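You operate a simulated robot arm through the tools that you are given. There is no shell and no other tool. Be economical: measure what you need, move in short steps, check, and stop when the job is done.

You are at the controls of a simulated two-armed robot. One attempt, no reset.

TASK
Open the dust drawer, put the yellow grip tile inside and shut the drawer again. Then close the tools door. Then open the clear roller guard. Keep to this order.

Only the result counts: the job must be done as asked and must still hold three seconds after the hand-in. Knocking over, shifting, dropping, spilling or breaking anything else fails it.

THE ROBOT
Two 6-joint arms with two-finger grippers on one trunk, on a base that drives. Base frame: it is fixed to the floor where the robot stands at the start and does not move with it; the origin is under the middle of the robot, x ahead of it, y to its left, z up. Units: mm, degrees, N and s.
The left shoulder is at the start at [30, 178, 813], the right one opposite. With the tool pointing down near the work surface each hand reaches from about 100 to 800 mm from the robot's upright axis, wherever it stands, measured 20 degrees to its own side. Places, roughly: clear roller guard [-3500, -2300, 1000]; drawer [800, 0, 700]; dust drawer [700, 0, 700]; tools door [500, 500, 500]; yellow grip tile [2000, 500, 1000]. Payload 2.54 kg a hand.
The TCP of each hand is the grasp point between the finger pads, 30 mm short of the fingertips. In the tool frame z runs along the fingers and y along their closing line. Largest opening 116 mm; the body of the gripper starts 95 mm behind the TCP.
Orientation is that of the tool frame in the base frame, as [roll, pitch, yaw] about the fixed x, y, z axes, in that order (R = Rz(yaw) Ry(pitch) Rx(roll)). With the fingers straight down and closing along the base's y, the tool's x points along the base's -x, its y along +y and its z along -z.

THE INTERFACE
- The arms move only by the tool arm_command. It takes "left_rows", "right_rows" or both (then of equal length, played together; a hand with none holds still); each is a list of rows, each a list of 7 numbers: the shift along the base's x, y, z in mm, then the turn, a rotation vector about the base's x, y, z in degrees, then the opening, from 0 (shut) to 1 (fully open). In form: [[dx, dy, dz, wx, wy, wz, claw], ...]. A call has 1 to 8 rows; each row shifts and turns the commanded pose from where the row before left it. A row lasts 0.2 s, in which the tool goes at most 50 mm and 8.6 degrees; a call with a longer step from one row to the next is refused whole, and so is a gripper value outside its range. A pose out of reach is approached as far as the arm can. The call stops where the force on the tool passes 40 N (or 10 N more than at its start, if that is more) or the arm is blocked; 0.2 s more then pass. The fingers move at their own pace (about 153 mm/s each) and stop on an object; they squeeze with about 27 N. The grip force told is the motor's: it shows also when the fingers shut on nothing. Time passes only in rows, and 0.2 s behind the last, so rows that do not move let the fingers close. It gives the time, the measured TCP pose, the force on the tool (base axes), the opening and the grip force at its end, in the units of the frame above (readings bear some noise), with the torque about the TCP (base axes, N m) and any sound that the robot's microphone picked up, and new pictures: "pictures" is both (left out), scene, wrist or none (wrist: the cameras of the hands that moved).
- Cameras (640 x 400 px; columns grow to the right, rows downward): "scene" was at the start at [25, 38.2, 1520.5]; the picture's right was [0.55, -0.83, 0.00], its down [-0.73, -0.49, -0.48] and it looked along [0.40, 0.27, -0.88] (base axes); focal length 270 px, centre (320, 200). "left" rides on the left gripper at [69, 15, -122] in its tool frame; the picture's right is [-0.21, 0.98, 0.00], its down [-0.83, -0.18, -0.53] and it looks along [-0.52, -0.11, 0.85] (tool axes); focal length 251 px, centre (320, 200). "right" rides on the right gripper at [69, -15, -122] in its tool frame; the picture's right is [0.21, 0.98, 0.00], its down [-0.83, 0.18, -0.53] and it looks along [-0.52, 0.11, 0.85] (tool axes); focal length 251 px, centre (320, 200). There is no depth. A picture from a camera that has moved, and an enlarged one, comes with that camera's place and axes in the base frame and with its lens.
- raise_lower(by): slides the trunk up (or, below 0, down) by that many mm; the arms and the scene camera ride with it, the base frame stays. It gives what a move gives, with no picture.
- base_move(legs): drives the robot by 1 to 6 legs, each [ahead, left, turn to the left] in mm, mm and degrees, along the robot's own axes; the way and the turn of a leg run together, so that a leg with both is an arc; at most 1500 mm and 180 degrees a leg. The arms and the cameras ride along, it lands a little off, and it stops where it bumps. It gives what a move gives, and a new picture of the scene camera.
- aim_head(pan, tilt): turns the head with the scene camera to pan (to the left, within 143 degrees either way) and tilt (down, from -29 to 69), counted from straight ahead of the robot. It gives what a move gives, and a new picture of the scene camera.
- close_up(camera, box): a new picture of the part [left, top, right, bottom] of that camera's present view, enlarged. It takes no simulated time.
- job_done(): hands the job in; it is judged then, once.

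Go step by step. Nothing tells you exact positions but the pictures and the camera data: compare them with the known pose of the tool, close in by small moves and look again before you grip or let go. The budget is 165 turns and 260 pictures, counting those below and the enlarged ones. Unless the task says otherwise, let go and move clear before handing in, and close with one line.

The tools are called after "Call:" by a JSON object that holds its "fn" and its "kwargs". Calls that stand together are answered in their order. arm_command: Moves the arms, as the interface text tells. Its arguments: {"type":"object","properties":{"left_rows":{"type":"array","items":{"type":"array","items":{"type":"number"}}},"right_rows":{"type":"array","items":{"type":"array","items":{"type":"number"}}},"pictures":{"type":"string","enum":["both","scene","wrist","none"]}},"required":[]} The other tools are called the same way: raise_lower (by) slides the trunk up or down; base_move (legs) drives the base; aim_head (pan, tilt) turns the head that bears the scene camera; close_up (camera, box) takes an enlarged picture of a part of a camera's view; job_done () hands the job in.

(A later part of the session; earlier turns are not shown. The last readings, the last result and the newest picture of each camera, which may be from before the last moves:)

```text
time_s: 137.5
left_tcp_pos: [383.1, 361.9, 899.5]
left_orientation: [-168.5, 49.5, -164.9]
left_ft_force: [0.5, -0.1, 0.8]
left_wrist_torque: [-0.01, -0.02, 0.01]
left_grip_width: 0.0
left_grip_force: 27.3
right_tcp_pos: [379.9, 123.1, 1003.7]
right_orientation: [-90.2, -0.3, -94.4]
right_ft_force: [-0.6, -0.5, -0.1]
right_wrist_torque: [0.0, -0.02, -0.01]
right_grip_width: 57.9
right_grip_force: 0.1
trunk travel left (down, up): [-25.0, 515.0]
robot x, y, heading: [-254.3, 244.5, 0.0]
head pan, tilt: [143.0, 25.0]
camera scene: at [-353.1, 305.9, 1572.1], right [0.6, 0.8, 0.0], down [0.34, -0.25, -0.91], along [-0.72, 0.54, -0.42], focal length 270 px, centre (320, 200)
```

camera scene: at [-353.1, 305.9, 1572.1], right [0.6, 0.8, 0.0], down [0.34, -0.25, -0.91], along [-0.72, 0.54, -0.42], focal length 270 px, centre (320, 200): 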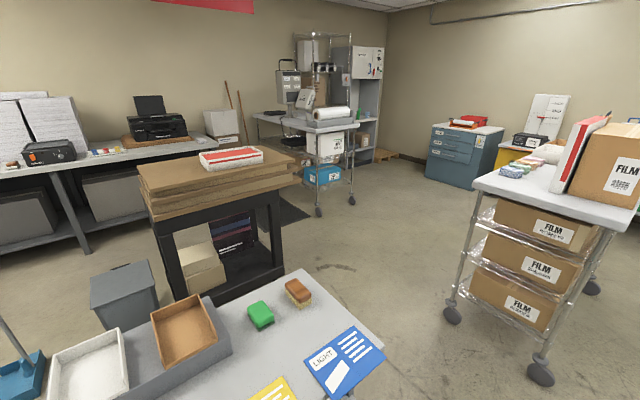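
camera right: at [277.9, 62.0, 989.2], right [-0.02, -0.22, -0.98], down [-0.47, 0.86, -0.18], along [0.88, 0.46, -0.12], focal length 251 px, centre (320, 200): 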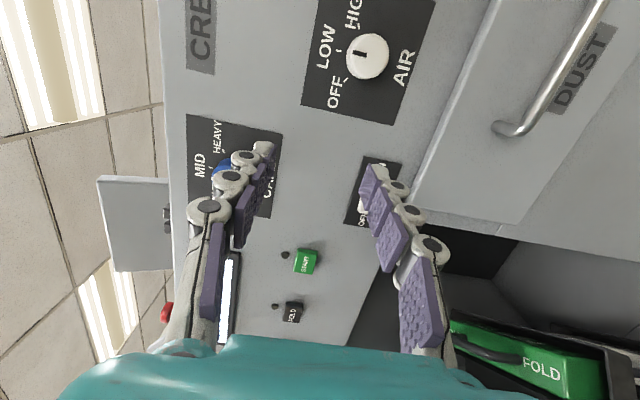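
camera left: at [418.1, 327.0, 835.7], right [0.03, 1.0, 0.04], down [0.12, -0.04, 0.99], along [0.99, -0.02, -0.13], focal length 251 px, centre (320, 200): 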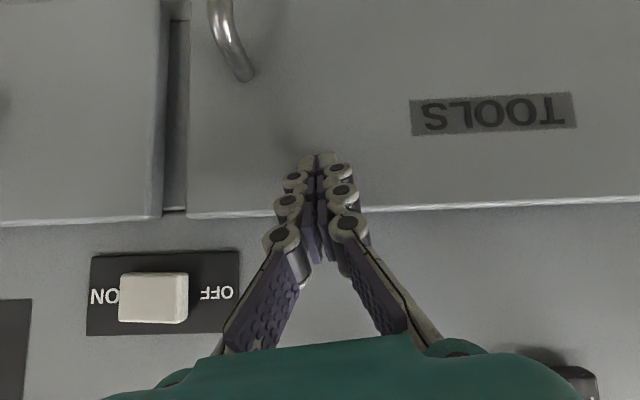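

Both the door and the drawer are shut. Next is the roller guard on the folder at the far wall, which faces +x. I'll raise the trunk so the arms clear the tables, then drive through the corridor at y ≈ -480.

Call:
{"fn": "raise_lower", "kwargs": {"by": 260}}

Call:
{"fn": "base_move", "kwargs": {"legs": [[0, -730, 0], [0, 0, 90], [0, 0, 90]]}}

Call:
{"fn": "aim_head", "kwargs": {"pan": 20, "tilt": 40}}

```text
time_s: 140.2
left_tcp_pos: [384.0, 363.8, 1160.5]
left_orientation: [-168.5, 49.5, -164.9]
left_ft_force: [-0.6, 0.1, 0.0]
left_wrist_torque: [0.01, 0.0, -0.01]
left_grip_width: 0.0
left_grip_force: 27.0
right_tcp_pos: [379.4, 122.8, 1263.0]
right_orientation: [-90.1, -0.2, -94.3]
right_ft_force: [0.3, 0.3, 0.2]
right_wrist_torque: [0.02, 0.03, -0.01]
right_grip_width: 58.1
right_grip_force: 0.0
trunk travel left (down, up): [-285.0, 255.0]
robot x, y, heading: [-247.5, 250.5, 0.2]
head pan, tilt: [143.0, 25.0]
```

```text
time_s: 151.8
left_tcp_pos: [-897.0, -578.8, 1160.3]
left_orientation: [-168.5, 49.5, 11.8]
left_ft_force: [0.1, 0.4, 0.3]
left_wrist_torque: [0.04, 0.01, 0.0]
left_grip_width: 0.2
left_grip_force: 26.6
right_tcp_pos: [-879.1, -339.6, 1262.3]
right_orientation: [-90.2, -0.3, 82.4]
right_ft_force: [0.2, 0.0, -0.3]
right_wrist_torque: [0.01, 0.03, 0.01]
right_grip_width: 58.0
right_grip_force: 0.1
trunk travel left (down, up): [-285.0, 255.0]
robot x, y, heading: [-263.7, -497.5, 176.8]
head pan, tilt: [143.0, 25.0]
camera scene: at [-156.9, -560.0, 1832.1], right [-0.65, -0.76, 0.0], down [-0.32, 0.27, -0.91], along [0.69, -0.59, -0.42], focal length 270 px, centre (320, 200)
```

scene: 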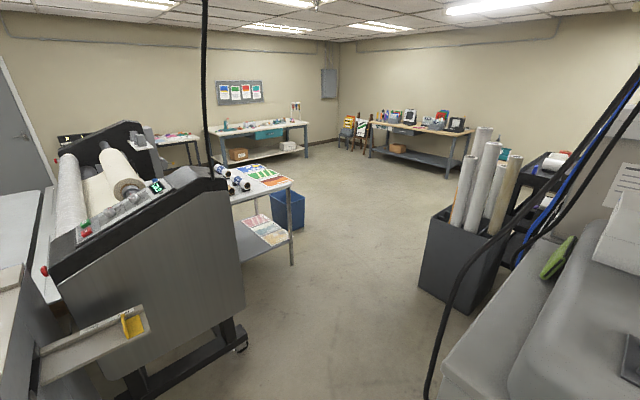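

```text
time_s: 153.8
left_tcp_pos: [-897.6, -579.9, 1159.3]
left_orientation: [-168.5, 49.5, 11.8]
left_ft_force: [1.0, 0.3, 0.4]
left_wrist_torque: [0.02, 0.0, -0.01]
left_grip_width: 0.1
left_grip_force: 27.0
right_tcp_pos: [-880.2, -339.6, 1261.9]
right_orientation: [-90.2, -0.3, 82.4]
right_ft_force: [0.3, 0.4, -0.2]
right_wrist_torque: [-0.02, 0.01, -0.04]
right_grip_width: 57.9
right_grip_force: 0.0
trunk travel left (down, up): [-285.0, 255.0]
robot x, y, heading: [-257.5, -497.2, 176.9]
head pan, tilt: [20.0, 40.0]
camera scene: at [-308.6, -524.9, 1808.7], right [-0.29, 0.96, 0.0], down [0.62, 0.19, -0.77], along [-0.73, -0.22, -0.64], focal length 270 px, centre (320, 200)
```

scene: 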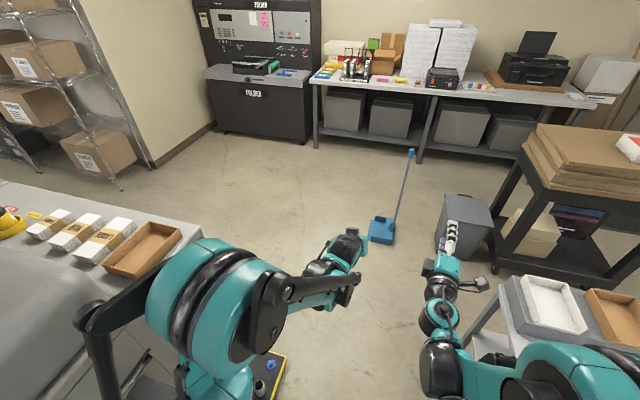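

Call:
{"fn": "arm_command", "kwargs": {"left_rows": [[-40, 0, 10, 0, 0, 0, 0], [-40, 0, 10, 0, 0, 0, 0], [-40, 0, 10, 0, 0, 0, 0], [-30, 0, 10, 0, 0, 0, 0]], "right_rows": [[-40, 0, 0, 0, 0, 0, 0.5], [-40, 0, 0, 0, 0, 0, 0.5], [-30, 0, 0, 0, 0, 0, 0.5], [-10, 0, 0, 0, 0, 0, 0.5]], "pictures": "none"}}

Call:
{"fn": "aim_head", "kwargs": {"pan": 40, "tilt": 55}}

```text
time_s: 154.8
left_tcp_pos: [-1044.1, -579.8, 1199.8]
left_orientation: [-168.6, 49.5, 11.8]
left_ft_force: [-0.4, 0.1, 0.6]
left_wrist_torque: [0.02, 0.02, 0.0]
left_grip_width: 0.0
left_grip_force: 26.5
right_tcp_pos: [-1000.8, -339.0, 1259.7]
right_orientation: [-90.3, -0.2, 82.4]
right_ft_force: [0.3, 0.3, 0.2]
right_wrist_torque: [-0.01, -0.03, 0.0]
right_grip_width: 57.8
right_grip_force: 0.0
trunk travel left (down, up): [-285.0, 255.0]
robot x, y, heading: [-256.8, -500.0, 177.0]
head pan, tilt: [20.0, 40.0]
```

```text
time_s: 155.7
left_tcp_pos: [-1043.5, -578.7, 1201.1]
left_orientation: [-168.6, 49.5, 11.8]
left_ft_force: [-0.2, -0.8, -0.7]
left_wrist_torque: [0.0, -0.03, 0.0]
left_grip_width: 0.0
left_grip_force: 26.6
right_tcp_pos: [-998.5, -339.6, 1261.4]
right_orientation: [-90.2, -0.3, 82.4]
right_ft_force: [-0.4, 0.0, -0.2]
right_wrist_torque: [0.0, 0.03, 0.03]
right_grip_width: 58.0
right_grip_force: 0.0
trunk travel left (down, up): [-285.0, 255.0]
robot x, y, heading: [-255.5, -499.8, 176.6]
head pan, tilt: [40.0, 55.0]
camera scene: at [-285.5, -543.4, 1788.1], right [-0.6, 0.8, 0.0], down [0.66, 0.49, -0.57], along [-0.46, -0.34, -0.82], focal length 270 px, centre (320, 200)
```

scene: 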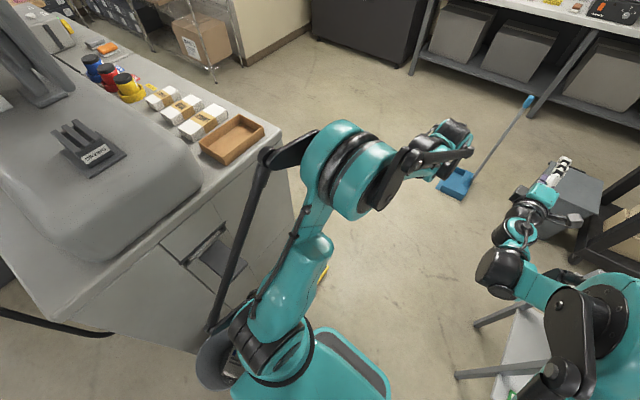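

The corridor is passable. I'll shift slightly right, drive forward past the counter, then strafe left towards the folder.

Call:
{"fn": "base_move", "kwargs": {"legs": [[0, -75, 0], [0, 0, 3.2], [1200, 0, 0], [0, 1000, 0], [0, 700, 0]]}}

Call:
{"fn": "aim_head", "kwargs": {"pan": 0, "tilt": 25}}

```text
time_s: 171.2
left_tcp_pos: [-2276.7, -2242.6, 1200.0]
left_orientation: [-168.5, 49.5, 15.6]
left_ft_force: [0.6, 0.3, 0.0]
left_wrist_torque: [-0.01, -0.03, 0.02]
left_grip_width: 0.0
left_grip_force: 26.8
right_tcp_pos: [-2249.6, -1999.9, 1261.2]
right_orientation: [-90.2, -0.2, 86.1]
right_ft_force: [0.6, -0.3, 0.5]
right_wrist_torque: [-0.01, -0.03, -0.01]
right_grip_width: 57.9
right_grip_force: 0.1
trunk travel left (down, up): [-285.0, 255.0]
robot x, y, heading: [-1495.6, -2110.6, -179.6]
head pan, tilt: [40.0, 55.0]
camera scene: at [-1523.4, -2156.9, 1788.0], right [-0.65, 0.76, 0.0], down [0.62, 0.53, -0.57], along [-0.44, -0.37, -0.82], focal length 270 px, centre (320, 200)
```

scene: 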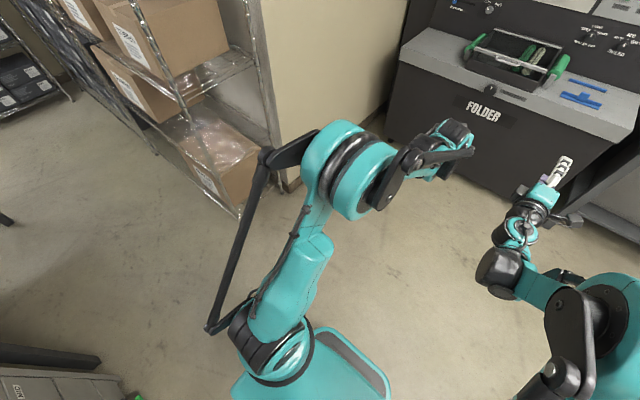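

```text
time_s: 172.3
left_tcp_pos: [-2278.1, -2242.4, 1200.4]
left_orientation: [-168.4, 49.5, 15.6]
left_ft_force: [-0.8, 0.8, -1.2]
left_wrist_torque: [-0.04, 0.0, 0.0]
left_grip_width: 0.0
left_grip_force: 26.2
right_tcp_pos: [-2249.1, -1999.4, 1261.5]
right_orientation: [-90.3, -0.3, 86.2]
right_ft_force: [0.3, 1.2, 0.0]
right_wrist_torque: [-0.02, 0.0, -0.02]
right_grip_width: 58.0
right_grip_force: 0.1
trunk travel left (down, up): [-285.0, 255.0]
robot x, y, heading: [-1499.5, -2113.4, -179.4]
head pan, tilt: [0.0, 25.0]
camera scene: at [-1560.9, -2110.5, 1832.0], right [-0.01, 1.0, 0.0], down [0.42, 0.0, -0.91], along [-0.91, -0.01, -0.42], focal length 270 px, centre (320, 200)
```

scene: 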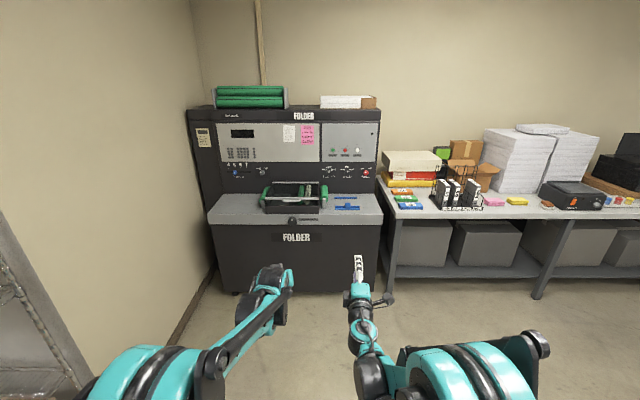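

Call:
{"fn": "close_up", "kwargs": {"camera": "scene", "box": [210, 150, 390, 260]}}

Call:
{"fn": "aim_head", "kwargs": {"pan": 70, "tilt": 35}}

```text
3.56 times, centred on (300, 205) of scene
camera zoom: at [-1560.9, -2110.5, 1832.0], right [-0.01, 1.0, 0.0], down [0.42, 0.0, -0.91], along [-0.91, -0.01, -0.42], focal length 960 px, centre (391, 182)
```

zoom: 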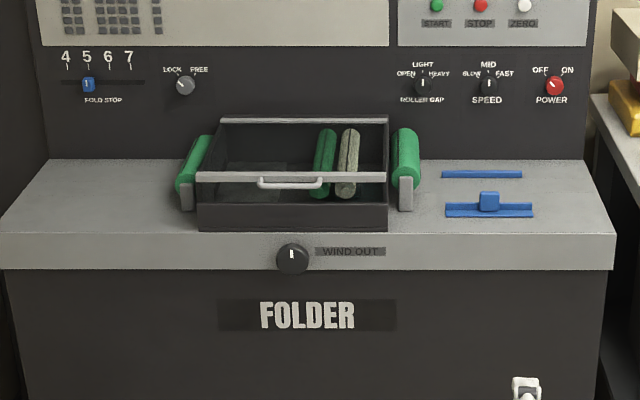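

```text
time_s: 173.7
left_tcp_pos: [-2277.5, -2242.4, 1202.1]
left_orientation: [-168.5, 49.5, 15.6]
left_ft_force: [0.3, -0.5, -0.3]
left_wrist_torque: [0.05, 0.01, 0.0]
left_grip_width: 0.0
left_grip_force: 26.6
right_tcp_pos: [-2249.6, -2000.1, 1259.6]
right_orientation: [-90.3, -0.4, 86.2]
right_ft_force: [0.2, 0.0, 0.6]
right_wrist_torque: [0.01, 0.04, 0.0]
right_grip_width: 58.0
right_grip_force: 0.0
trunk travel left (down, up): [-285.0, 255.0]
robot x, y, heading: [-1500.4, -2109.8, -179.3]
head pan, tilt: [70.0, 35.0]
camera scene: at [-1498.1, -2192.4, 1816.3], right [-0.94, 0.33, 0.0], down [0.19, 0.54, -0.82], along [-0.27, -0.77, -0.57], focal length 270 px, centre (320, 200)
```

scene: 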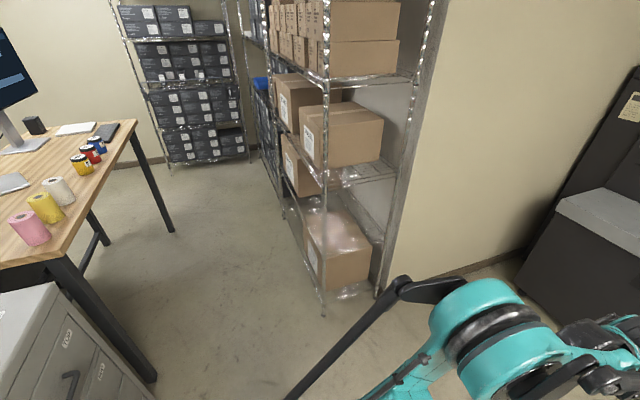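

The guard is a clear lid over the rollers with a white front handle, hinged at the back. It looks to be around [-3325, -2334, 1000]. I'll tuck the left hand away and drive closer.

Call:
{"fn": "arm_command", "kwargs": {"left_rows": [[30, -35, 0, 0, 0, 0, 0], [30, -35, 0, 0, 0, 0, 0], [30, -35, 0, 0, 0, 0, 0], [30, -35, 0, 0, 0, 0, 0], [30, -35, 0, 0, 0, 0, 0]], "pictures": "none"}}

Call:
{"fn": "base_move", "kwargs": {"legs": [[850, 0, -0.6]]}}

Call:
{"fn": "aim_head", "kwargs": {"pan": 10, "tilt": 42}}

Call:
{"fn": "close_up", "kwargs": {"camera": "right", "box": [0, 0, 640, 400]}}

```text
time_s: 174.9
left_tcp_pos: [-2124.8, -2417.7, 1198.0]
left_orientation: [-168.4, 49.6, 15.6]
left_ft_force: [0.6, 0.0, -0.6]
left_wrist_torque: [0.03, 0.0, 0.02]
left_grip_width: 0.1
left_grip_force: 27.2
right_tcp_pos: [-2248.9, -1999.7, 1260.9]
right_orientation: [-90.3, -0.3, 86.1]
right_ft_force: [0.4, 1.0, -0.3]
right_wrist_torque: [0.0, -0.06, 0.01]
right_grip_width: 57.8
right_grip_force: 0.0
trunk travel left (down, up): [-285.0, 255.0]
robot x, y, heading: [-1502.5, -2115.8, -179.3]
head pan, tilt: [70.0, 35.0]
```

```text
time_s: 179.4
left_tcp_pos: [-2979.7, -2428.1, 1198.6]
left_orientation: [-168.6, 49.5, 15.7]
left_ft_force: [0.3, 0.0, 0.0]
left_wrist_torque: [-0.02, 0.02, 0.0]
left_grip_width: 0.1
left_grip_force: 27.4
right_tcp_pos: [-3104.9, -2009.9, 1260.8]
right_orientation: [-90.2, -0.3, 86.3]
right_ft_force: [0.1, -0.3, -0.3]
right_wrist_torque: [0.01, 0.01, -0.06]
right_grip_width: 58.0
right_grip_force: 0.2
trunk travel left (down, up): [-285.0, 255.0]
robot x, y, heading: [-2353.5, -2122.2, -179.5]
head pan, tilt: [70.0, 35.0]
camera scene: at [-2352.7, -2201.6, 1816.3], right [-0.94, 0.33, 0.0], down [0.19, 0.54, -0.82], along [-0.27, -0.77, -0.57], focal length 270 px, centre (320, 200)
```

scene: 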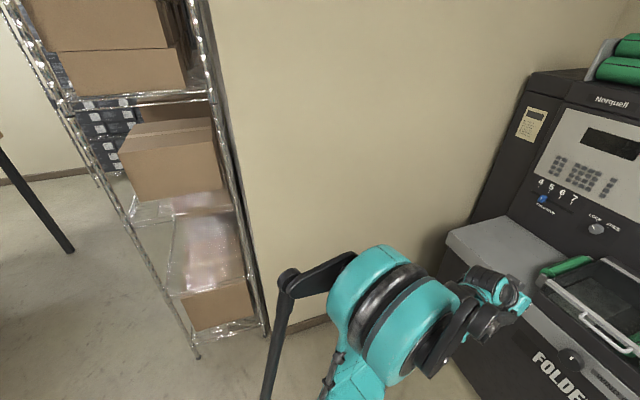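

```text
time_s: 180.7
left_tcp_pos: [-2980.2, -2427.9, 1198.0]
left_orientation: [-168.5, 49.5, 15.6]
left_ft_force: [-0.3, 0.1, 0.1]
left_wrist_torque: [-0.01, 0.01, -0.01]
left_grip_width: 0.0
left_grip_force: 27.4
right_tcp_pos: [-3104.7, -2010.2, 1261.5]
right_orientation: [-90.2, -0.4, 86.3]
right_ft_force: [0.6, -0.1, -0.6]
right_wrist_torque: [0.0, 0.0, 0.02]
right_grip_width: 58.1
right_grip_force: 0.1
trunk travel left (down, up): [-285.0, 255.0]
robot x, y, heading: [-2352.1, -2121.3, -179.4]
head pan, tilt: [10.0, 42.0]
camera scene: at [-2405.1, -2134.1, 1805.8], right [-0.19, 0.98, 0.0], down [0.66, 0.12, -0.74], along [-0.73, -0.14, -0.67], focal length 270 px, centre (320, 200)
```

scene: 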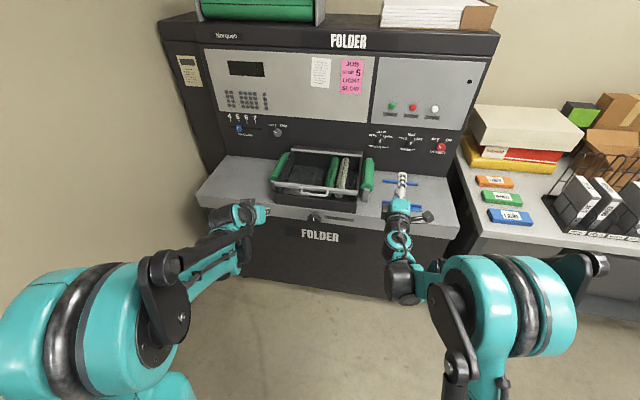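

```text
1.00 times, centred on (320, 200) of right (not enlarged: the box is as wide or as high as the picture)
camera zoom: at [-2978.6, -1949.2, 1277.2], right [0.02, 0.22, -0.98], down [0.48, -0.86, -0.18], along [-0.88, -0.47, -0.12], focal length 251 px, centre (320, 200)
```

zoom: 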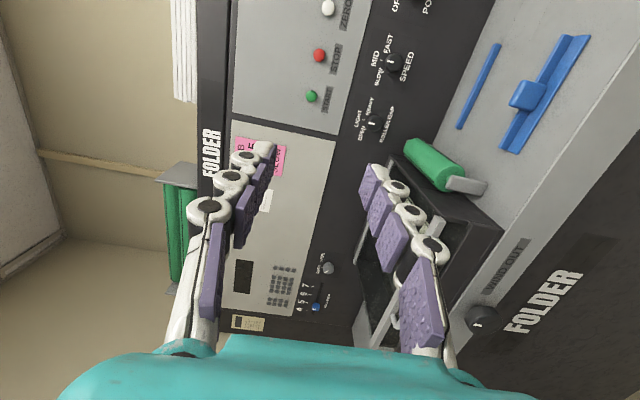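

Call:
{"fn": "close_up", "kwargs": {"camera": "scene", "box": [250, 130, 400, 230]}}

Call:
{"fn": "close_up", "kwargs": {"camera": "scene", "box": [215, 105, 305, 155]}}

```text
4.00 times, centred on (325, 180) of scene
camera zoom: at [-2405.1, -2134.1, 1805.8], right [-0.19, 0.98, 0.0], down [0.66, 0.12, -0.74], along [-0.73, -0.14, -0.67], focal length 1080 px, centre (300, 280)
```

zoom: 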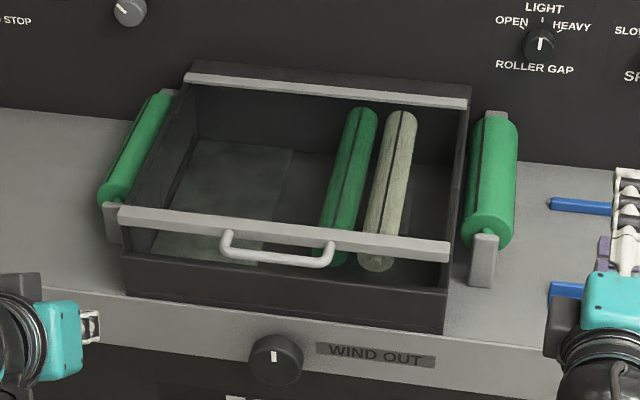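

```text
7.11 times, centred on (260, 130) of scene
camera zoom: at [-2405.1, -2134.1, 1805.8], right [-0.19, 0.98, 0.0], down [0.66, 0.12, -0.74], along [-0.73, -0.14, -0.67], focal length 1919 px, centre (747, 698)
```

zoom: 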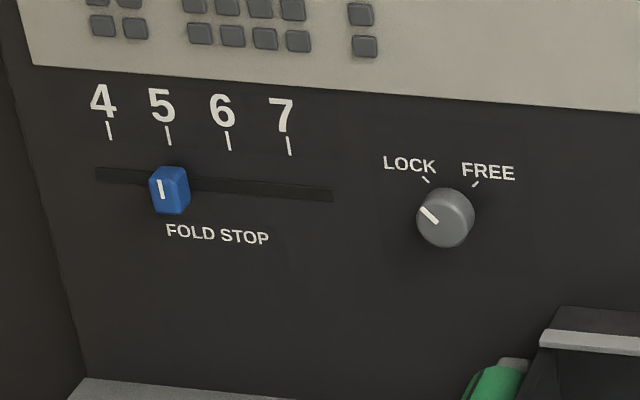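

The lid is about 350 mm from its rear hinge (x ≈ -3660) to the handle (x ≈ -3312, y ≈ -2332, z ≈ 1003). I'll raise the trunk for a good lifting range, move the left hand aside, and lower the right hand towards handle level.

Call:
{"fn": "raise_lower", "kwargs": {"by": 225}}

Call:
{"fn": "arm_command", "kwargs": {"left_rows": [[15, -40, 0, 0, 0, 0, 0], [15, -40, 0, 0, 0, 0, 0], [15, -40, 0, 0, 0, 0, 0], [15, -40, 0, 0, 0, 0, 0], [15, -40, 0, 0, 0, 0, 0], [0, 0, 0, 0, 0, 0, 0], [0, 0, 0, 0, 0, 0, 0]], "right_rows": [[0, -20, -40, 0, 0, 0, 0.6], [0, -20, -40, 0, 0, 0, 0.6], [0, -20, -40, 0, 0, 0, 0.6], [0, -20, -40, 0, 0, 0, 0.6], [0, -20, -40, 0, 0, 0, 0.6], [0, -20, -40, 0, 0, 0, 0.6], [0, -20, -40, 0, 0, 0, 0.6]], "pictures": "none"}}

Call:
{"fn": "arm_command", "kwargs": {"right_rows": [[30, -25, -25, 0, 0, 0, 0.6], [30, -25, -25, 0, 0, 0, 0.6], [30, -25, -25, 0, 0, 0, 0.6], [30, -25, -25, 0, 0, 0, 0.6], [35, -25, -25, 0, 0, 0, 0.6], [35, -25, -25, 0, 0, 0, 0.6], [35, -25, -25, 0, 0, 0, 0.6]], "pictures": "none"}}

```text
time_s: 183.1
left_tcp_pos: [-2979.1, -2427.2, 1423.0]
left_orientation: [-168.6, 49.5, 15.7]
left_ft_force: [0.0, 0.8, 0.3]
left_wrist_torque: [0.0, -0.02, -0.05]
left_grip_width: 0.0
left_grip_force: 26.6
right_tcp_pos: [-3105.0, -2009.3, 1485.6]
right_orientation: [-90.2, -0.3, 86.3]
right_ft_force: [-0.6, -0.3, 0.9]
right_wrist_torque: [-0.02, -0.02, -0.03]
right_grip_width: 58.0
right_grip_force: 0.2
trunk travel left (down, up): [-510.0, 30.0]
robot x, y, heading: [-2352.2, -2120.8, -179.4]
head pan, tilt: [10.0, 42.0]
```

```text
time_s: 184.7
left_tcp_pos: [-2907.6, -2630.4, 1422.9]
left_orientation: [-168.5, 49.5, 15.8]
left_ft_force: [0.0, -0.2, 0.2]
left_wrist_torque: [0.05, 0.01, -0.03]
left_grip_width: 0.2
left_grip_force: 26.7
right_tcp_pos: [-3104.5, -2151.3, 1204.1]
right_orientation: [-90.2, -0.3, 86.3]
right_ft_force: [-0.6, -0.6, 0.4]
right_wrist_torque: [0.0, 0.02, -0.04]
right_grip_width: 69.6
right_grip_force: 0.1
trunk travel left (down, up): [-510.0, 30.0]
robot x, y, heading: [-2354.9, -2122.4, -179.2]
head pan, tilt: [10.0, 42.0]
```

```text
time_s: 186.3
left_tcp_pos: [-2904.4, -2629.6, 1424.1]
left_orientation: [-168.4, 49.6, 15.8]
left_ft_force: [-0.1, -1.1, -0.5]
left_wrist_torque: [0.0, 0.05, -0.05]
left_grip_width: 0.0
left_grip_force: 26.8
right_tcp_pos: [-2926.1, -2362.5, 1182.5]
right_orientation: [-90.2, -0.4, 86.3]
right_ft_force: [-0.5, -0.5, 0.5]
right_wrist_torque: [0.03, 0.0, -0.03]
right_grip_width: 69.6
right_grip_force: 0.0
right hand out of reach, approached as far as the arm can: row 1, 2, 3, 4, 5, 6, 7
trunk travel left (down, up): [-510.0, 30.0]
robot x, y, heading: [-2353.6, -2121.0, -179.6]
head pan, tilt: [10.0, 42.0]
```

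The horizontal hand can't go far below the shoulder, so I'll lower the trunk and later use it to do the lifting. Then I'll close in most of the way.

Call:
{"fn": "raise_lower", "kwargs": {"by": -180}}

Call:
{"fn": "base_move", "kwargs": {"legs": [[270, 0, -0.5]]}}

Call:
{"fn": "arm_command", "kwargs": {"right_rows": [[0, 0, 0, 0, 0, 0, 0.6]], "pictures": "both"}}

```text
time_s: 188.3
left_tcp_pos: [-2906.4, -2628.0, 1244.5]
left_orientation: [-168.5, 49.5, 15.7]
left_ft_force: [-0.4, -1.1, 0.2]
left_wrist_torque: [-0.01, -0.01, 0.02]
left_grip_width: 0.0
left_grip_force: 27.4
right_tcp_pos: [-2927.3, -2361.3, 1002.8]
right_orientation: [-90.5, -0.3, 86.3]
right_ft_force: [0.2, -0.2, -0.1]
right_wrist_torque: [-0.02, 0.01, -0.01]
right_grip_width: 69.6
right_grip_force: 0.1
trunk travel left (down, up): [-330.0, 210.0]
robot x, y, heading: [-2353.4, -2115.8, -179.2]
head pan, tilt: [10.0, 42.0]
```

```text
time_s: 190.2
left_tcp_pos: [-3185.7, -2621.4, 1243.7]
left_orientation: [-168.5, 49.5, 15.0]
left_ft_force: [0.3, -0.4, -0.7]
left_wrist_torque: [0.01, -0.01, -0.02]
left_grip_width: 0.0
left_grip_force: 27.4
right_tcp_pos: [-3202.4, -2354.9, 1000.3]
right_orientation: [-90.3, -0.2, 85.6]
right_ft_force: [-0.2, -1.0, -0.3]
right_wrist_torque: [0.01, 0.02, 0.0]
right_grip_width: 70.0
right_grip_force: 0.1
trunk travel left (down, up): [-330.0, 210.0]
robot x, y, heading: [-2625.6, -2119.2, 179.7]
head pan, tilt: [10.0, 42.0]
camera scene: at [-2678.7, -2134.5, 1850.8], right [-0.17, 0.99, 0.0], down [0.66, 0.11, -0.74], along [-0.73, -0.13, -0.67], focal length 270 px, centre (320, 200)
```

scene: 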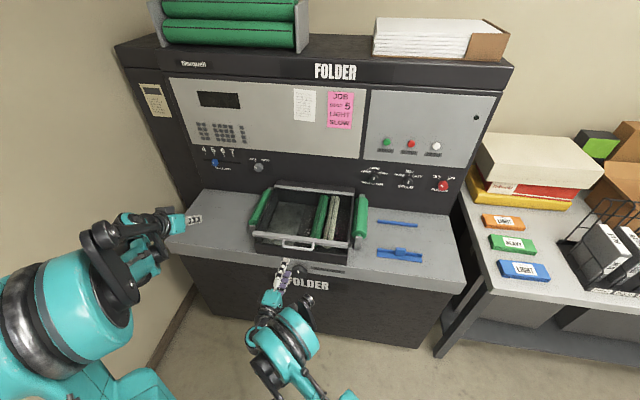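

```text
time_s: 190.6
left_tcp_pos: [-3184.1, -2620.6, 1244.9]
left_orientation: [-168.5, 49.5, 14.9]
left_ft_force: [0.3, -0.8, -0.2]
left_wrist_torque: [0.01, 0.0, 0.02]
left_grip_width: 0.1
left_grip_force: 27.0
right_tcp_pos: [-3202.8, -2353.6, 1002.6]
right_orientation: [-90.3, -0.4, 85.4]
right_ft_force: [1.1, 0.3, -0.4]
right_wrist_torque: [0.02, -0.01, -0.01]
right_grip_width: 69.5
right_grip_force: 0.1
trunk travel left (down, up): [-330.0, 210.0]
robot x, y, heading: [-2628.3, -2121.2, 179.8]
head pan, tilt: [10.0, 42.0]
camera scene: at [-2676.8, -2134.5, 1850.8], right [-0.17, 0.99, 0.0], down [0.66, 0.11, -0.74], along [-0.73, -0.13, -0.67], focal length 270 px, centre (320, 200)
camera right: at [-3075.4, -2295.7, 1018.1], right [0.02, 0.22, -0.98], down [0.47, -0.86, -0.18], along [-0.88, -0.45, -0.12], focal length 251 px, centre (320, 200)
```

scene: 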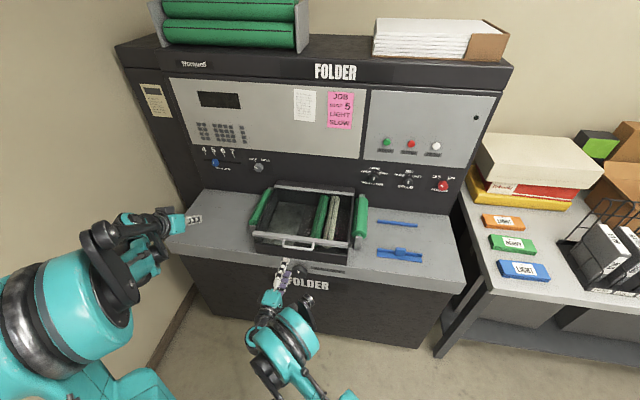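
right: 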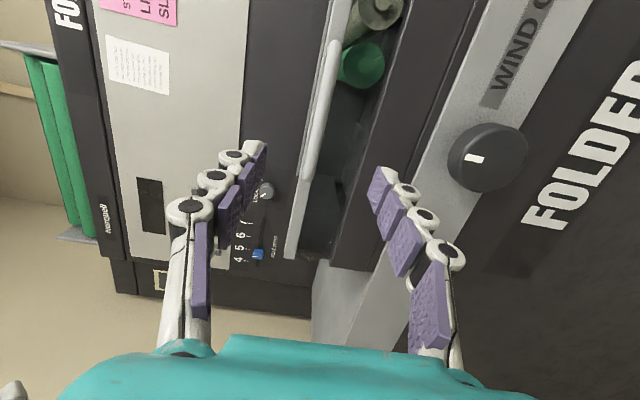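

Call:
{"fn": "close_up", "kwargs": {"camera": "right", "box": [200, 0, 520, 200]}}

Call:
{"fn": "close_up", "kwargs": {"camera": "scene", "box": [240, 170, 380, 290]}}

```text
2.00 times, centred on (360, 100) of right
camera zoom: at [-3075.4, -2295.7, 1018.1], right [0.02, 0.22, -0.98], down [0.47, -0.86, -0.18], along [-0.88, -0.45, -0.12], focal length 503 px, centre (240, 400)
```

zoom: 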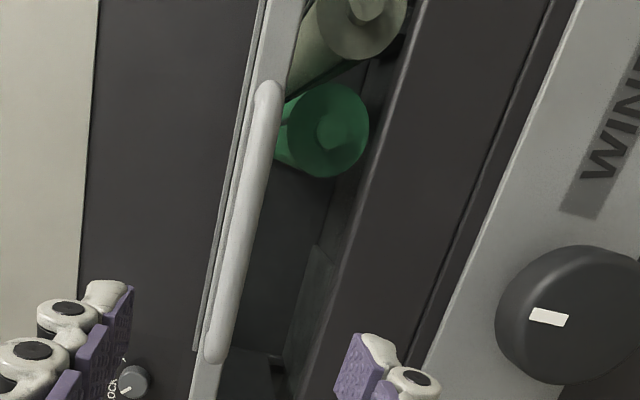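

```text
3.33 times, centred on (310, 230) of scene
camera zoom: at [-2676.8, -2134.5, 1850.8], right [-0.17, 0.99, 0.0], down [0.66, 0.11, -0.74], along [-0.73, -0.13, -0.67], focal length 900 px, centre (353, 100)
```

zoom: 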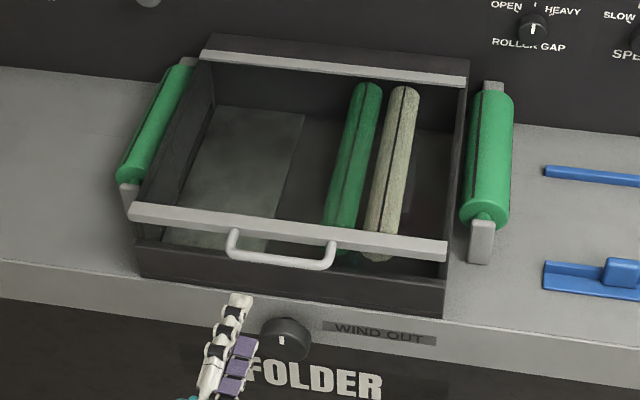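

The handle bar is at about [-3308, -2333, 1005]. I'll align the hand and roll the base forward about 85 mm to bring the handle between the fingers.

Call:
{"fn": "arm_command", "kwargs": {"right_rows": [[0, 18, 3, 0, 0, 0, 0.6]], "pictures": "none"}}

Call:
{"fn": "base_move", "kwargs": {"legs": [[75, 0, 0.2]]}}

Call:
{"fn": "arm_command", "kwargs": {"right_rows": [[0, 0, 0, 0, 0, 0, 0.6]], "pictures": "wrist"}}

```text
time_s: 191.0
left_tcp_pos: [-3186.0, -2621.5, 1242.9]
left_orientation: [-168.5, 49.6, 14.9]
left_ft_force: [-0.3, 0.2, 0.7]
left_wrist_torque: [-0.02, 0.01, -0.01]
left_grip_width: 0.2
left_grip_force: 27.2
right_tcp_pos: [-3211.3, -2346.5, 1006.9]
right_orientation: [-90.5, -0.4, 85.3]
right_ft_force: [-0.1, -0.1, -0.2]
right_wrist_torque: [-0.02, -0.02, 0.04]
right_grip_width: 69.8
right_grip_force: 0.1
right hand out of reach, approached as far as the arm can: row 1
trunk travel left (down, up): [-330.0, 210.0]
robot x, y, heading: [-2624.9, -2125.2, 179.7]
head pan, tilt: [10.0, 42.0]
```

```text
time_s: 192.1
left_tcp_pos: [-3263.4, -2622.7, 1243.6]
left_orientation: [-168.5, 49.5, 15.0]
left_ft_force: [-0.2, 0.0, 0.3]
left_wrist_torque: [-0.01, -0.03, 0.01]
left_grip_width: 0.0
left_grip_force: 26.4
right_tcp_pos: [-3288.3, -2347.9, 1006.2]
right_orientation: [-90.5, -0.3, 85.5]
right_ft_force: [-0.1, 0.1, -0.4]
right_wrist_torque: [-0.01, 0.04, 0.0]
right_grip_width: 69.8
right_grip_force: 0.0
trunk travel left (down, up): [-330.0, 210.0]
robot x, y, heading: [-2704.4, -2122.2, 179.7]
head pan, tilt: [10.0, 42.0]
camera scene: at [-2757.0, -2134.6, 1850.7], right [-0.17, 0.98, 0.0], down [0.66, 0.12, -0.74], along [-0.73, -0.13, -0.67], focal length 270 px, centre (320, 200)
```

scene: 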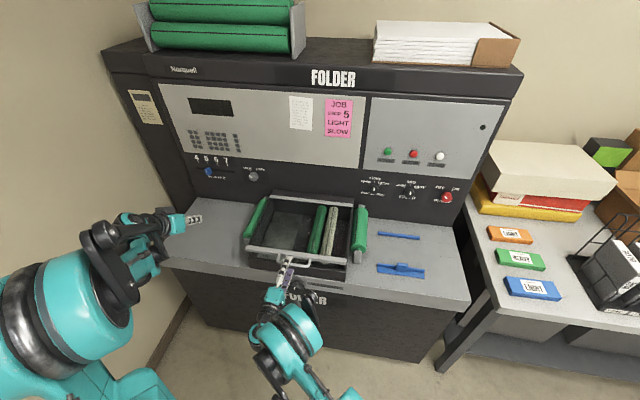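

```text
time_s: 192.4
left_tcp_pos: [-3260.5, -2622.0, 1244.7]
left_orientation: [-168.5, 49.6, 15.1]
left_ft_force: [0.9, 1.1, -0.3]
left_wrist_torque: [-0.03, 0.03, 0.03]
left_grip_width: 0.0
left_grip_force: 27.1
right_tcp_pos: [-3287.0, -2348.1, 1008.0]
right_orientation: [-90.4, -0.3, 85.4]
right_ft_force: [-0.3, 0.4, -0.1]
right_wrist_torque: [-0.02, -0.02, 0.01]
right_grip_width: 69.4
right_grip_force: 0.1
trunk travel left (down, up): [-330.0, 210.0]
robot x, y, heading: [-2702.4, -2119.6, 179.9]
head pan, tilt: [10.0, 42.0]
camera right: at [-3160.3, -2289.4, 1024.0], right [0.02, 0.22, -0.98], down [0.47, -0.86, -0.18], along [-0.88, -0.45, -0.12], focal length 251 px, centre (320, 200)
```

right: 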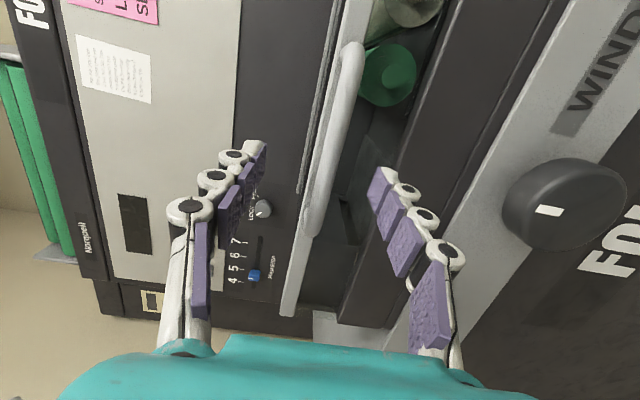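

Call:
{"fn": "arm_command", "kwargs": {"right_rows": [[-10, 3, -2, 0, 0, 0, 0.6], [0, 0, 0, 0, 0, 0, 0.3], [0, 0, 0, 0, 0, 0, 0.05]], "pictures": "wrist"}}

```text
time_s: 193.2
left_tcp_pos: [-3260.7, -2624.5, 1242.8]
left_orientation: [-168.4, 49.6, 15.1]
left_ft_force: [-0.4, 0.2, 0.4]
left_wrist_torque: [0.01, 0.0, 0.02]
left_grip_width: 0.0
left_grip_force: 27.0
right_tcp_pos: [-3298.2, -2345.1, 1005.6]
right_orientation: [-90.4, -0.3, 85.5]
right_ft_force: [1.8, -0.3, -3.1]
right_wrist_torque: [-0.12, -0.06, -0.05]
right_grip_width: 10.7
right_grip_force: 37.7
trunk travel left (down, up): [-330.0, 210.0]
robot x, y, heading: [-2701.6, -2125.2, 179.9]
head pan, tilt: [10.0, 42.0]
camera right: at [-3170.6, -2285.5, 1021.5], right [0.02, 0.22, -0.98], down [0.47, -0.86, -0.18], along [-0.88, -0.45, -0.12], focal length 251 px, centre (320, 200)
```

right: 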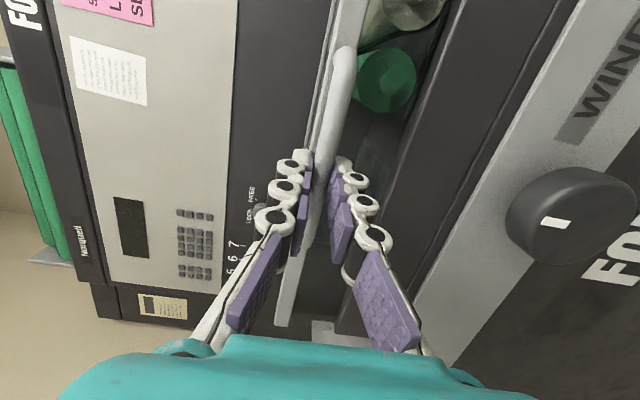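

The handle is gripped. I'll lift it a little and check the force.

Call:
{"fn": "arm_command", "kwargs": {"right_rows": [[0, 0, 8, 0, 0, 0, 0.05], [0, 0, 12, 0, 0, 0, 0.05], [-1, 0, 15, 0, 0, 0, 0.05], [-2, 0, 15, 0, 0, 0, 0.05]], "pictures": "both"}}

```text
time_s: 194.2
left_tcp_pos: [-3261.6, -2623.6, 1244.1]
left_orientation: [-168.5, 49.4, 15.0]
left_ft_force: [0.1, -0.6, 0.9]
left_wrist_torque: [-0.01, -0.01, 0.0]
left_grip_width: 0.0
left_grip_force: 27.3
right_tcp_pos: [-3301.1, -2344.9, 1056.4]
right_orientation: [-90.4, -0.3, 85.6]
right_ft_force: [1.7, 1.8, -3.4]
right_wrist_torque: [-0.27, -0.1, 0.62]
right_grip_width: 11.0
right_grip_force: 38.1
trunk travel left (down, up): [-330.0, 210.0]
robot x, y, heading: [-2700.6, -2122.6, 180.0]
head pan, tilt: [10.0, 42.0]
camera scene: at [-2754.9, -2134.5, 1850.8], right [-0.17, 0.98, 0.0], down [0.66, 0.12, -0.74], along [-0.73, -0.13, -0.67], focal length 270 px, centre (320, 200)
camera right: at [-3174.1, -2285.6, 1071.6], right [0.02, 0.22, -0.98], down [0.47, -0.86, -0.18], along [-0.88, -0.45, -0.12], focal length 251 px, centre (320, 200)
```

scene: 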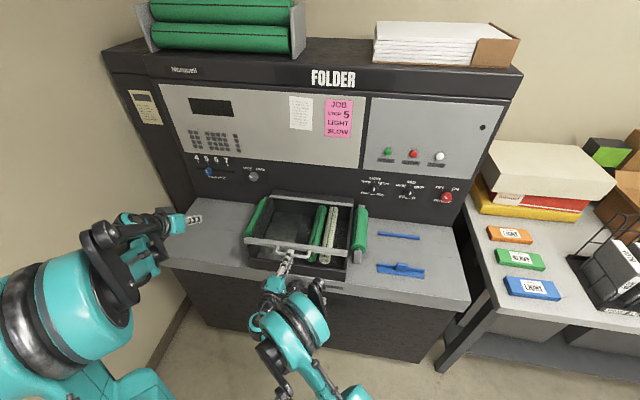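
right: 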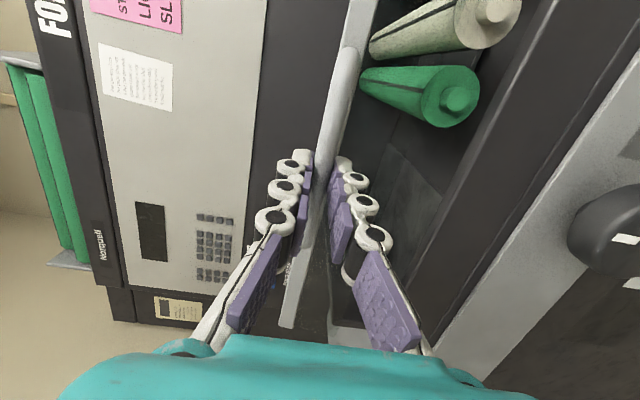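

The lid lifts freely. I'll keep following the arc.

Call:
{"fn": "arm_command", "kwargs": {"right_rows": [[-4, 0, 24, 0, 0, 0, 0.05], [-6, 0, 23, 0, 0, 0, 0.05], [-7, 0, 22, 0, 0, 0, 0.05], [-12, 0, 28, 0, 0, 0, 0.05], [-14, 0, 28, 0, 0, 0, 0.05], [-16, 0, 26, 0, 0, 0, 0.05], [-19, 0, 24, 0, 0, 0, 0.05]], "pictures": "both"}}

```text
time_s: 195.8
left_tcp_pos: [-3261.0, -2621.8, 1243.6]
left_orientation: [-168.7, 49.5, 15.0]
left_ft_force: [0.4, -0.2, 0.6]
left_wrist_torque: [0.0, 0.0, 0.01]
left_grip_width: 0.0
left_grip_force: 27.1
right_tcp_pos: [-3377.5, -2344.3, 1231.1]
right_orientation: [-90.4, -0.2, 85.4]
right_ft_force: [3.2, 5.5, -2.0]
right_wrist_torque: [-0.39, -0.07, -0.12]
right_grip_width: 10.5
right_grip_force: 37.8
trunk travel left (down, up): [-330.0, 210.0]
robot x, y, heading: [-2702.8, -2124.9, 180.0]
head pan, tilt: [10.0, 42.0]
camera scene: at [-2754.1, -2133.2, 1850.8], right [-0.17, 0.98, 0.0], down [0.66, 0.12, -0.74], along [-0.73, -0.13, -0.67], focal length 270 px, centre (320, 200)
camera right: at [-3251.4, -2286.2, 1247.7], right [0.02, 0.22, -0.98], down [0.47, -0.87, -0.18], along [-0.88, -0.45, -0.12], focal length 251 px, centre (320, 200)
```

scene: 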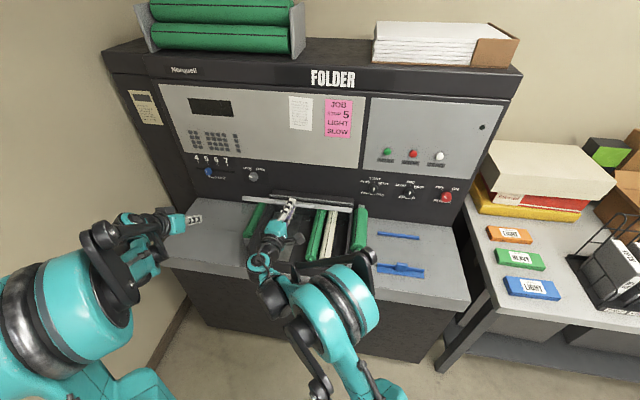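
right: 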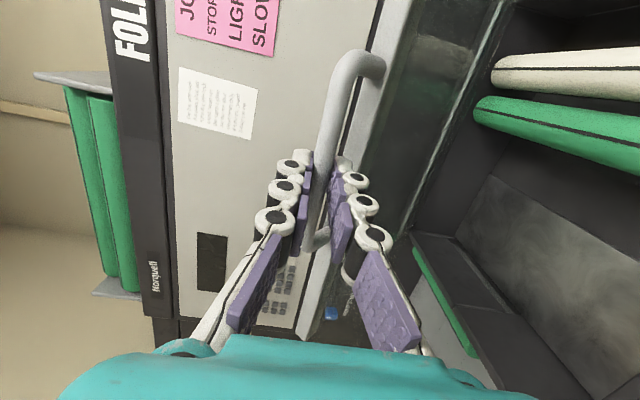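

Call:
{"fn": "arm_command", "kwargs": {"right_rows": [[-21, 0, 23, 0, 0, 0, 0.05], [-23, 0, 21, 0, 0, 0, 0.05], [-24, 0, 19, 0, 0, 0, 0.05], [-26, 0, 16, 0, 0, 0, 0.05], [-27, 0, 15, 0, 0, 0, 0.05], [-29, 0, 11, 0, 0, 0, 0.05]], "pictures": "both"}}

```text
time_s: 197.2
left_tcp_pos: [-3259.0, -2622.1, 1245.8]
left_orientation: [-168.5, 49.6, 15.1]
left_ft_force: [0.3, 0.4, -0.7]
left_wrist_torque: [0.03, 0.03, -0.02]
left_grip_width: 0.0
left_grip_force: 27.2
right_tcp_pos: [-3526.0, -2345.7, 1339.4]
right_orientation: [-90.1, -0.4, 85.4]
right_ft_force: [4.4, 2.2, 11.6]
right_wrist_torque: [-0.46, 0.18, -0.29]
right_grip_width: 10.8
right_grip_force: 38.3
trunk travel left (down, up): [-330.0, 210.0]
robot x, y, heading: [-2699.5, -2123.9, -180.0]
head pan, tilt: [10.0, 42.0]
camera scene: at [-2751.3, -2133.3, 1851.1], right [-0.17, 0.98, 0.0], down [0.66, 0.12, -0.74], along [-0.73, -0.13, -0.67], focal length 270 px, centre (320, 200)
camera right: at [-3399.3, -2286.9, 1355.6], right [0.02, 0.22, -0.98], down [0.47, -0.86, -0.18], along [-0.88, -0.45, -0.12], focal length 251 px, centre (320, 200)
```

scene: 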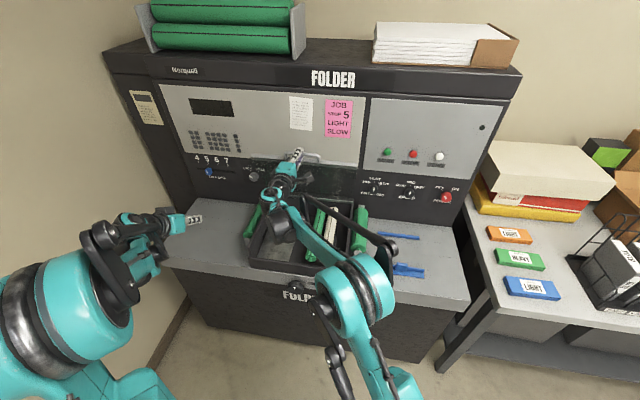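
right: 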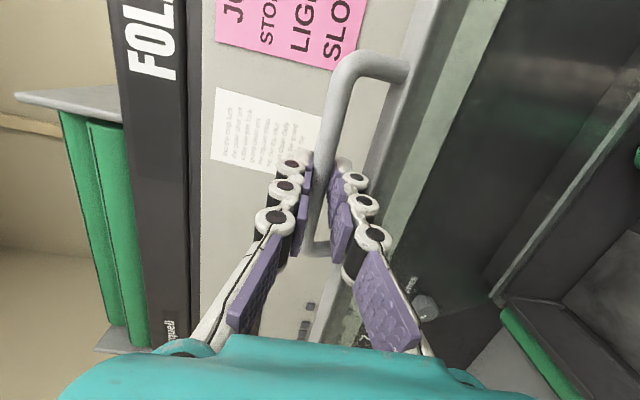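

The lid is at about 70° with low forces. I'll continue towards vertical in small steps.

Call:
{"fn": "arm_command", "kwargs": {"right_rows": [[-15, 0, 6, 0, 0, 0, 0.05], [-15, 0, 5, 0, 0, 0, 0.05], [-15, 0, 4, 0, 0, 0, 0.05], [-14, 0, 3, 0, 0, 0, 0.05]], "pictures": "both"}}

```text
time_s: 198.2
left_tcp_pos: [-3256.8, -2622.0, 1246.0]
left_orientation: [-168.4, 49.7, 15.2]
left_ft_force: [-0.7, -0.8, 0.1]
left_wrist_torque: [0.0, -0.01, 0.0]
left_grip_width: 0.0
left_grip_force: 26.7
right_tcp_pos: [-3581.9, -2347.0, 1356.8]
right_orientation: [-90.0, -0.3, 85.6]
right_ft_force: [5.8, -3.2, 27.8]
right_wrist_torque: [-0.56, 0.33, -0.03]
right_grip_width: 10.9
right_grip_force: 37.4
trunk travel left (down, up): [-330.0, 210.0]
robot x, y, heading: [-2703.1, -2122.5, -179.9]
head pan, tilt: [10.0, 42.0]
camera scene: at [-2748.3, -2133.9, 1851.2], right [-0.17, 0.98, 0.0], down [0.66, 0.12, -0.75], along [-0.73, -0.13, -0.67], focal length 270 px, centre (320, 200)
camera right: at [-3454.9, -2287.1, 1372.6], right [0.02, 0.22, -0.98], down [0.47, -0.86, -0.18], along [-0.88, -0.45, -0.12], focal length 251 px, centre (320, 200)
```

scene: 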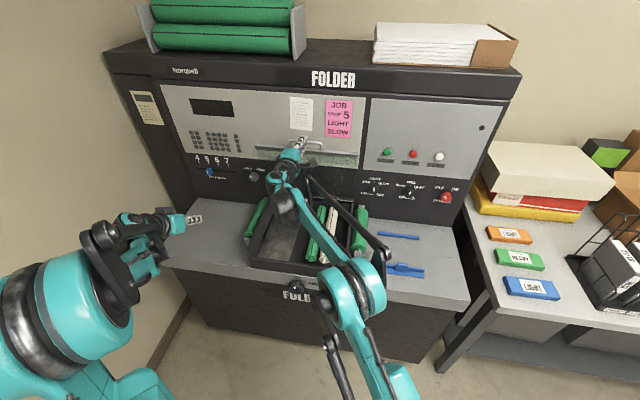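
right: 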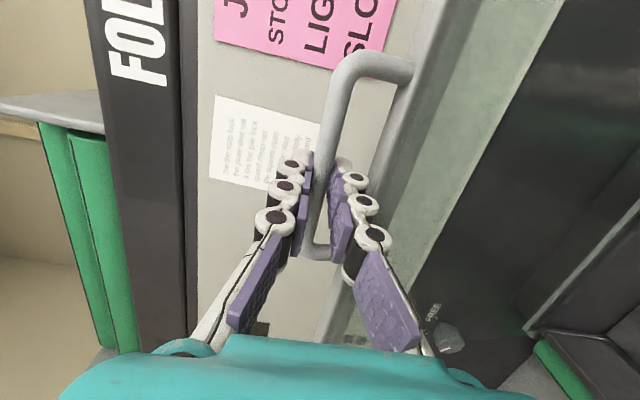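

Call:
{"fn": "arm_command", "kwargs": {"right_rows": [[0, 0, 5, 0, 0, 0, 0.05], [-12, 0, 4, 0, 0, 0, 0.05], [-12, 0, 3, 0, 0, 0, 0.05], [-12, 0, 2, 0, 0, 0, 0.05]], "pictures": "both"}}

```text
time_s: 199.2
left_tcp_pos: [-3263.0, -2624.2, 1241.4]
left_orientation: [-168.5, 49.6, 15.1]
left_ft_force: [-0.4, 0.7, -0.2]
left_wrist_torque: [0.03, -0.01, 0.03]
left_grip_width: 0.1
left_grip_force: 26.2
right_tcp_pos: [-3624.8, -2346.1, 1363.8]
right_orientation: [-90.5, -0.2, 85.6]
right_ft_force: [-1.7, -2.7, -7.3]
right_wrist_torque: [-0.5, -0.11, -0.68]
right_grip_width: 10.7
right_grip_force: 37.6
trunk travel left (down, up): [-330.0, 210.0]
robot x, y, heading: [-2701.3, -2120.0, 179.9]
head pan, tilt: [10.0, 42.0]
camera scene: at [-2756.7, -2135.6, 1850.5], right [-0.17, 0.98, 0.0], down [0.66, 0.12, -0.74], along [-0.73, -0.13, -0.67], focal length 270 px, centre (320, 200)
camera right: at [-3499.6, -2287.7, 1380.9], right [0.03, 0.22, -0.98], down [0.47, -0.86, -0.18], along [-0.88, -0.45, -0.12], focal length 251 px, centre (320, 200)
```

scene: 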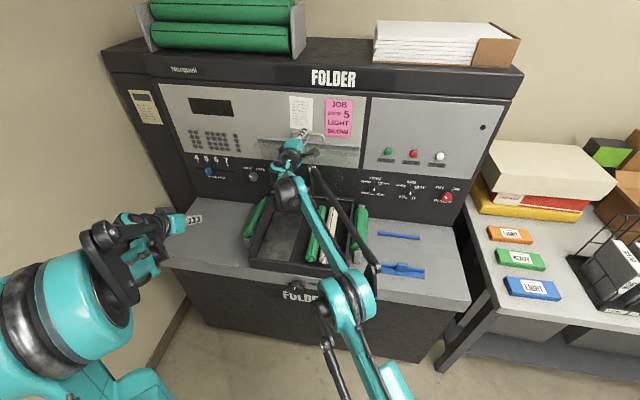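
right: 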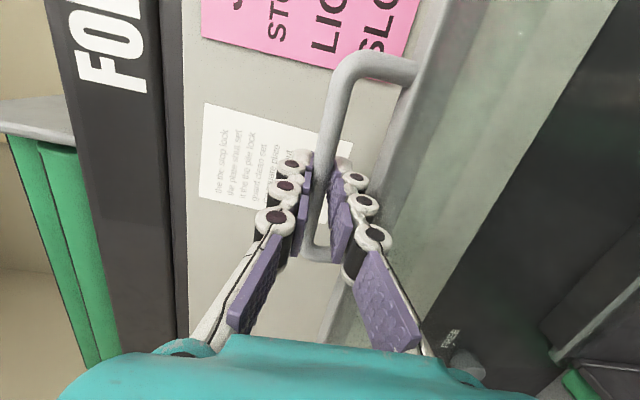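

Call:
{"fn": "arm_command", "kwargs": {"right_rows": [[-12, 0, 1, 0, 0, 0, 0.05], [-12, 0, 0, 0, 0, 0, 0.05], [-10, 0, -1, 0, 0, 0, 0.05]], "pictures": "both"}}

```text
time_s: 200.1
left_tcp_pos: [-3262.0, -2625.1, 1243.7]
left_orientation: [-168.4, 49.5, 15.2]
left_ft_force: [-0.7, -0.5, 0.1]
left_wrist_torque: [0.02, 0.03, 0.01]
left_grip_width: 0.1
left_grip_force: 26.7
right_tcp_pos: [-3627.4, -2345.5, 1365.8]
right_orientation: [-90.5, -0.3, 85.6]
right_ft_force: [-0.2, -9.5, -9.6]
right_wrist_torque: [-0.68, -0.17, 0.32]
right_grip_width: 10.6
right_grip_force: 37.5
right hand out of reach, approached as far as the arm can: row 1, 2, 3
trunk travel left (down, up): [-330.0, 210.0]
robot x, y, heading: [-2701.3, -2122.6, -179.8]
head pan, tilt: [10.0, 42.0]
camera scene: at [-2756.5, -2137.2, 1850.7], right [-0.17, 0.98, 0.0], down [0.66, 0.12, -0.74], along [-0.73, -0.13, -0.67], focal length 270 px, centre (320, 200)
camera right: at [-3500.8, -2287.3, 1381.0], right [0.02, 0.22, -0.98], down [0.47, -0.86, -0.18], along [-0.88, -0.46, -0.12], focal length 251 px, centre (320, 200)
```

scene: 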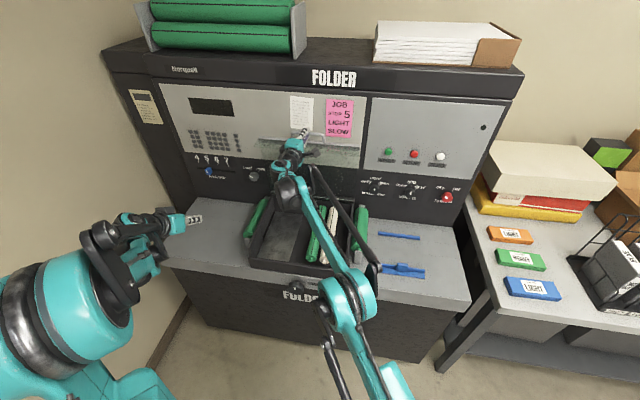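
right: 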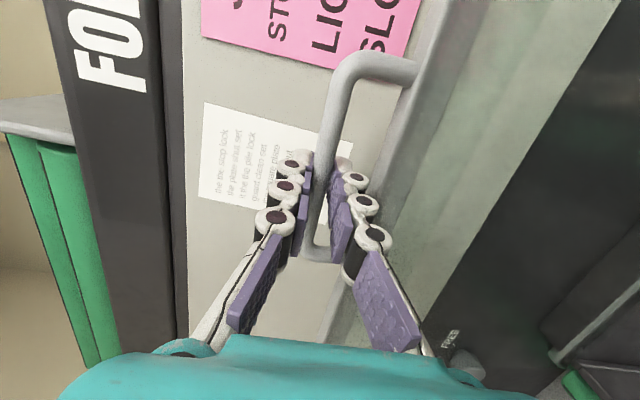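

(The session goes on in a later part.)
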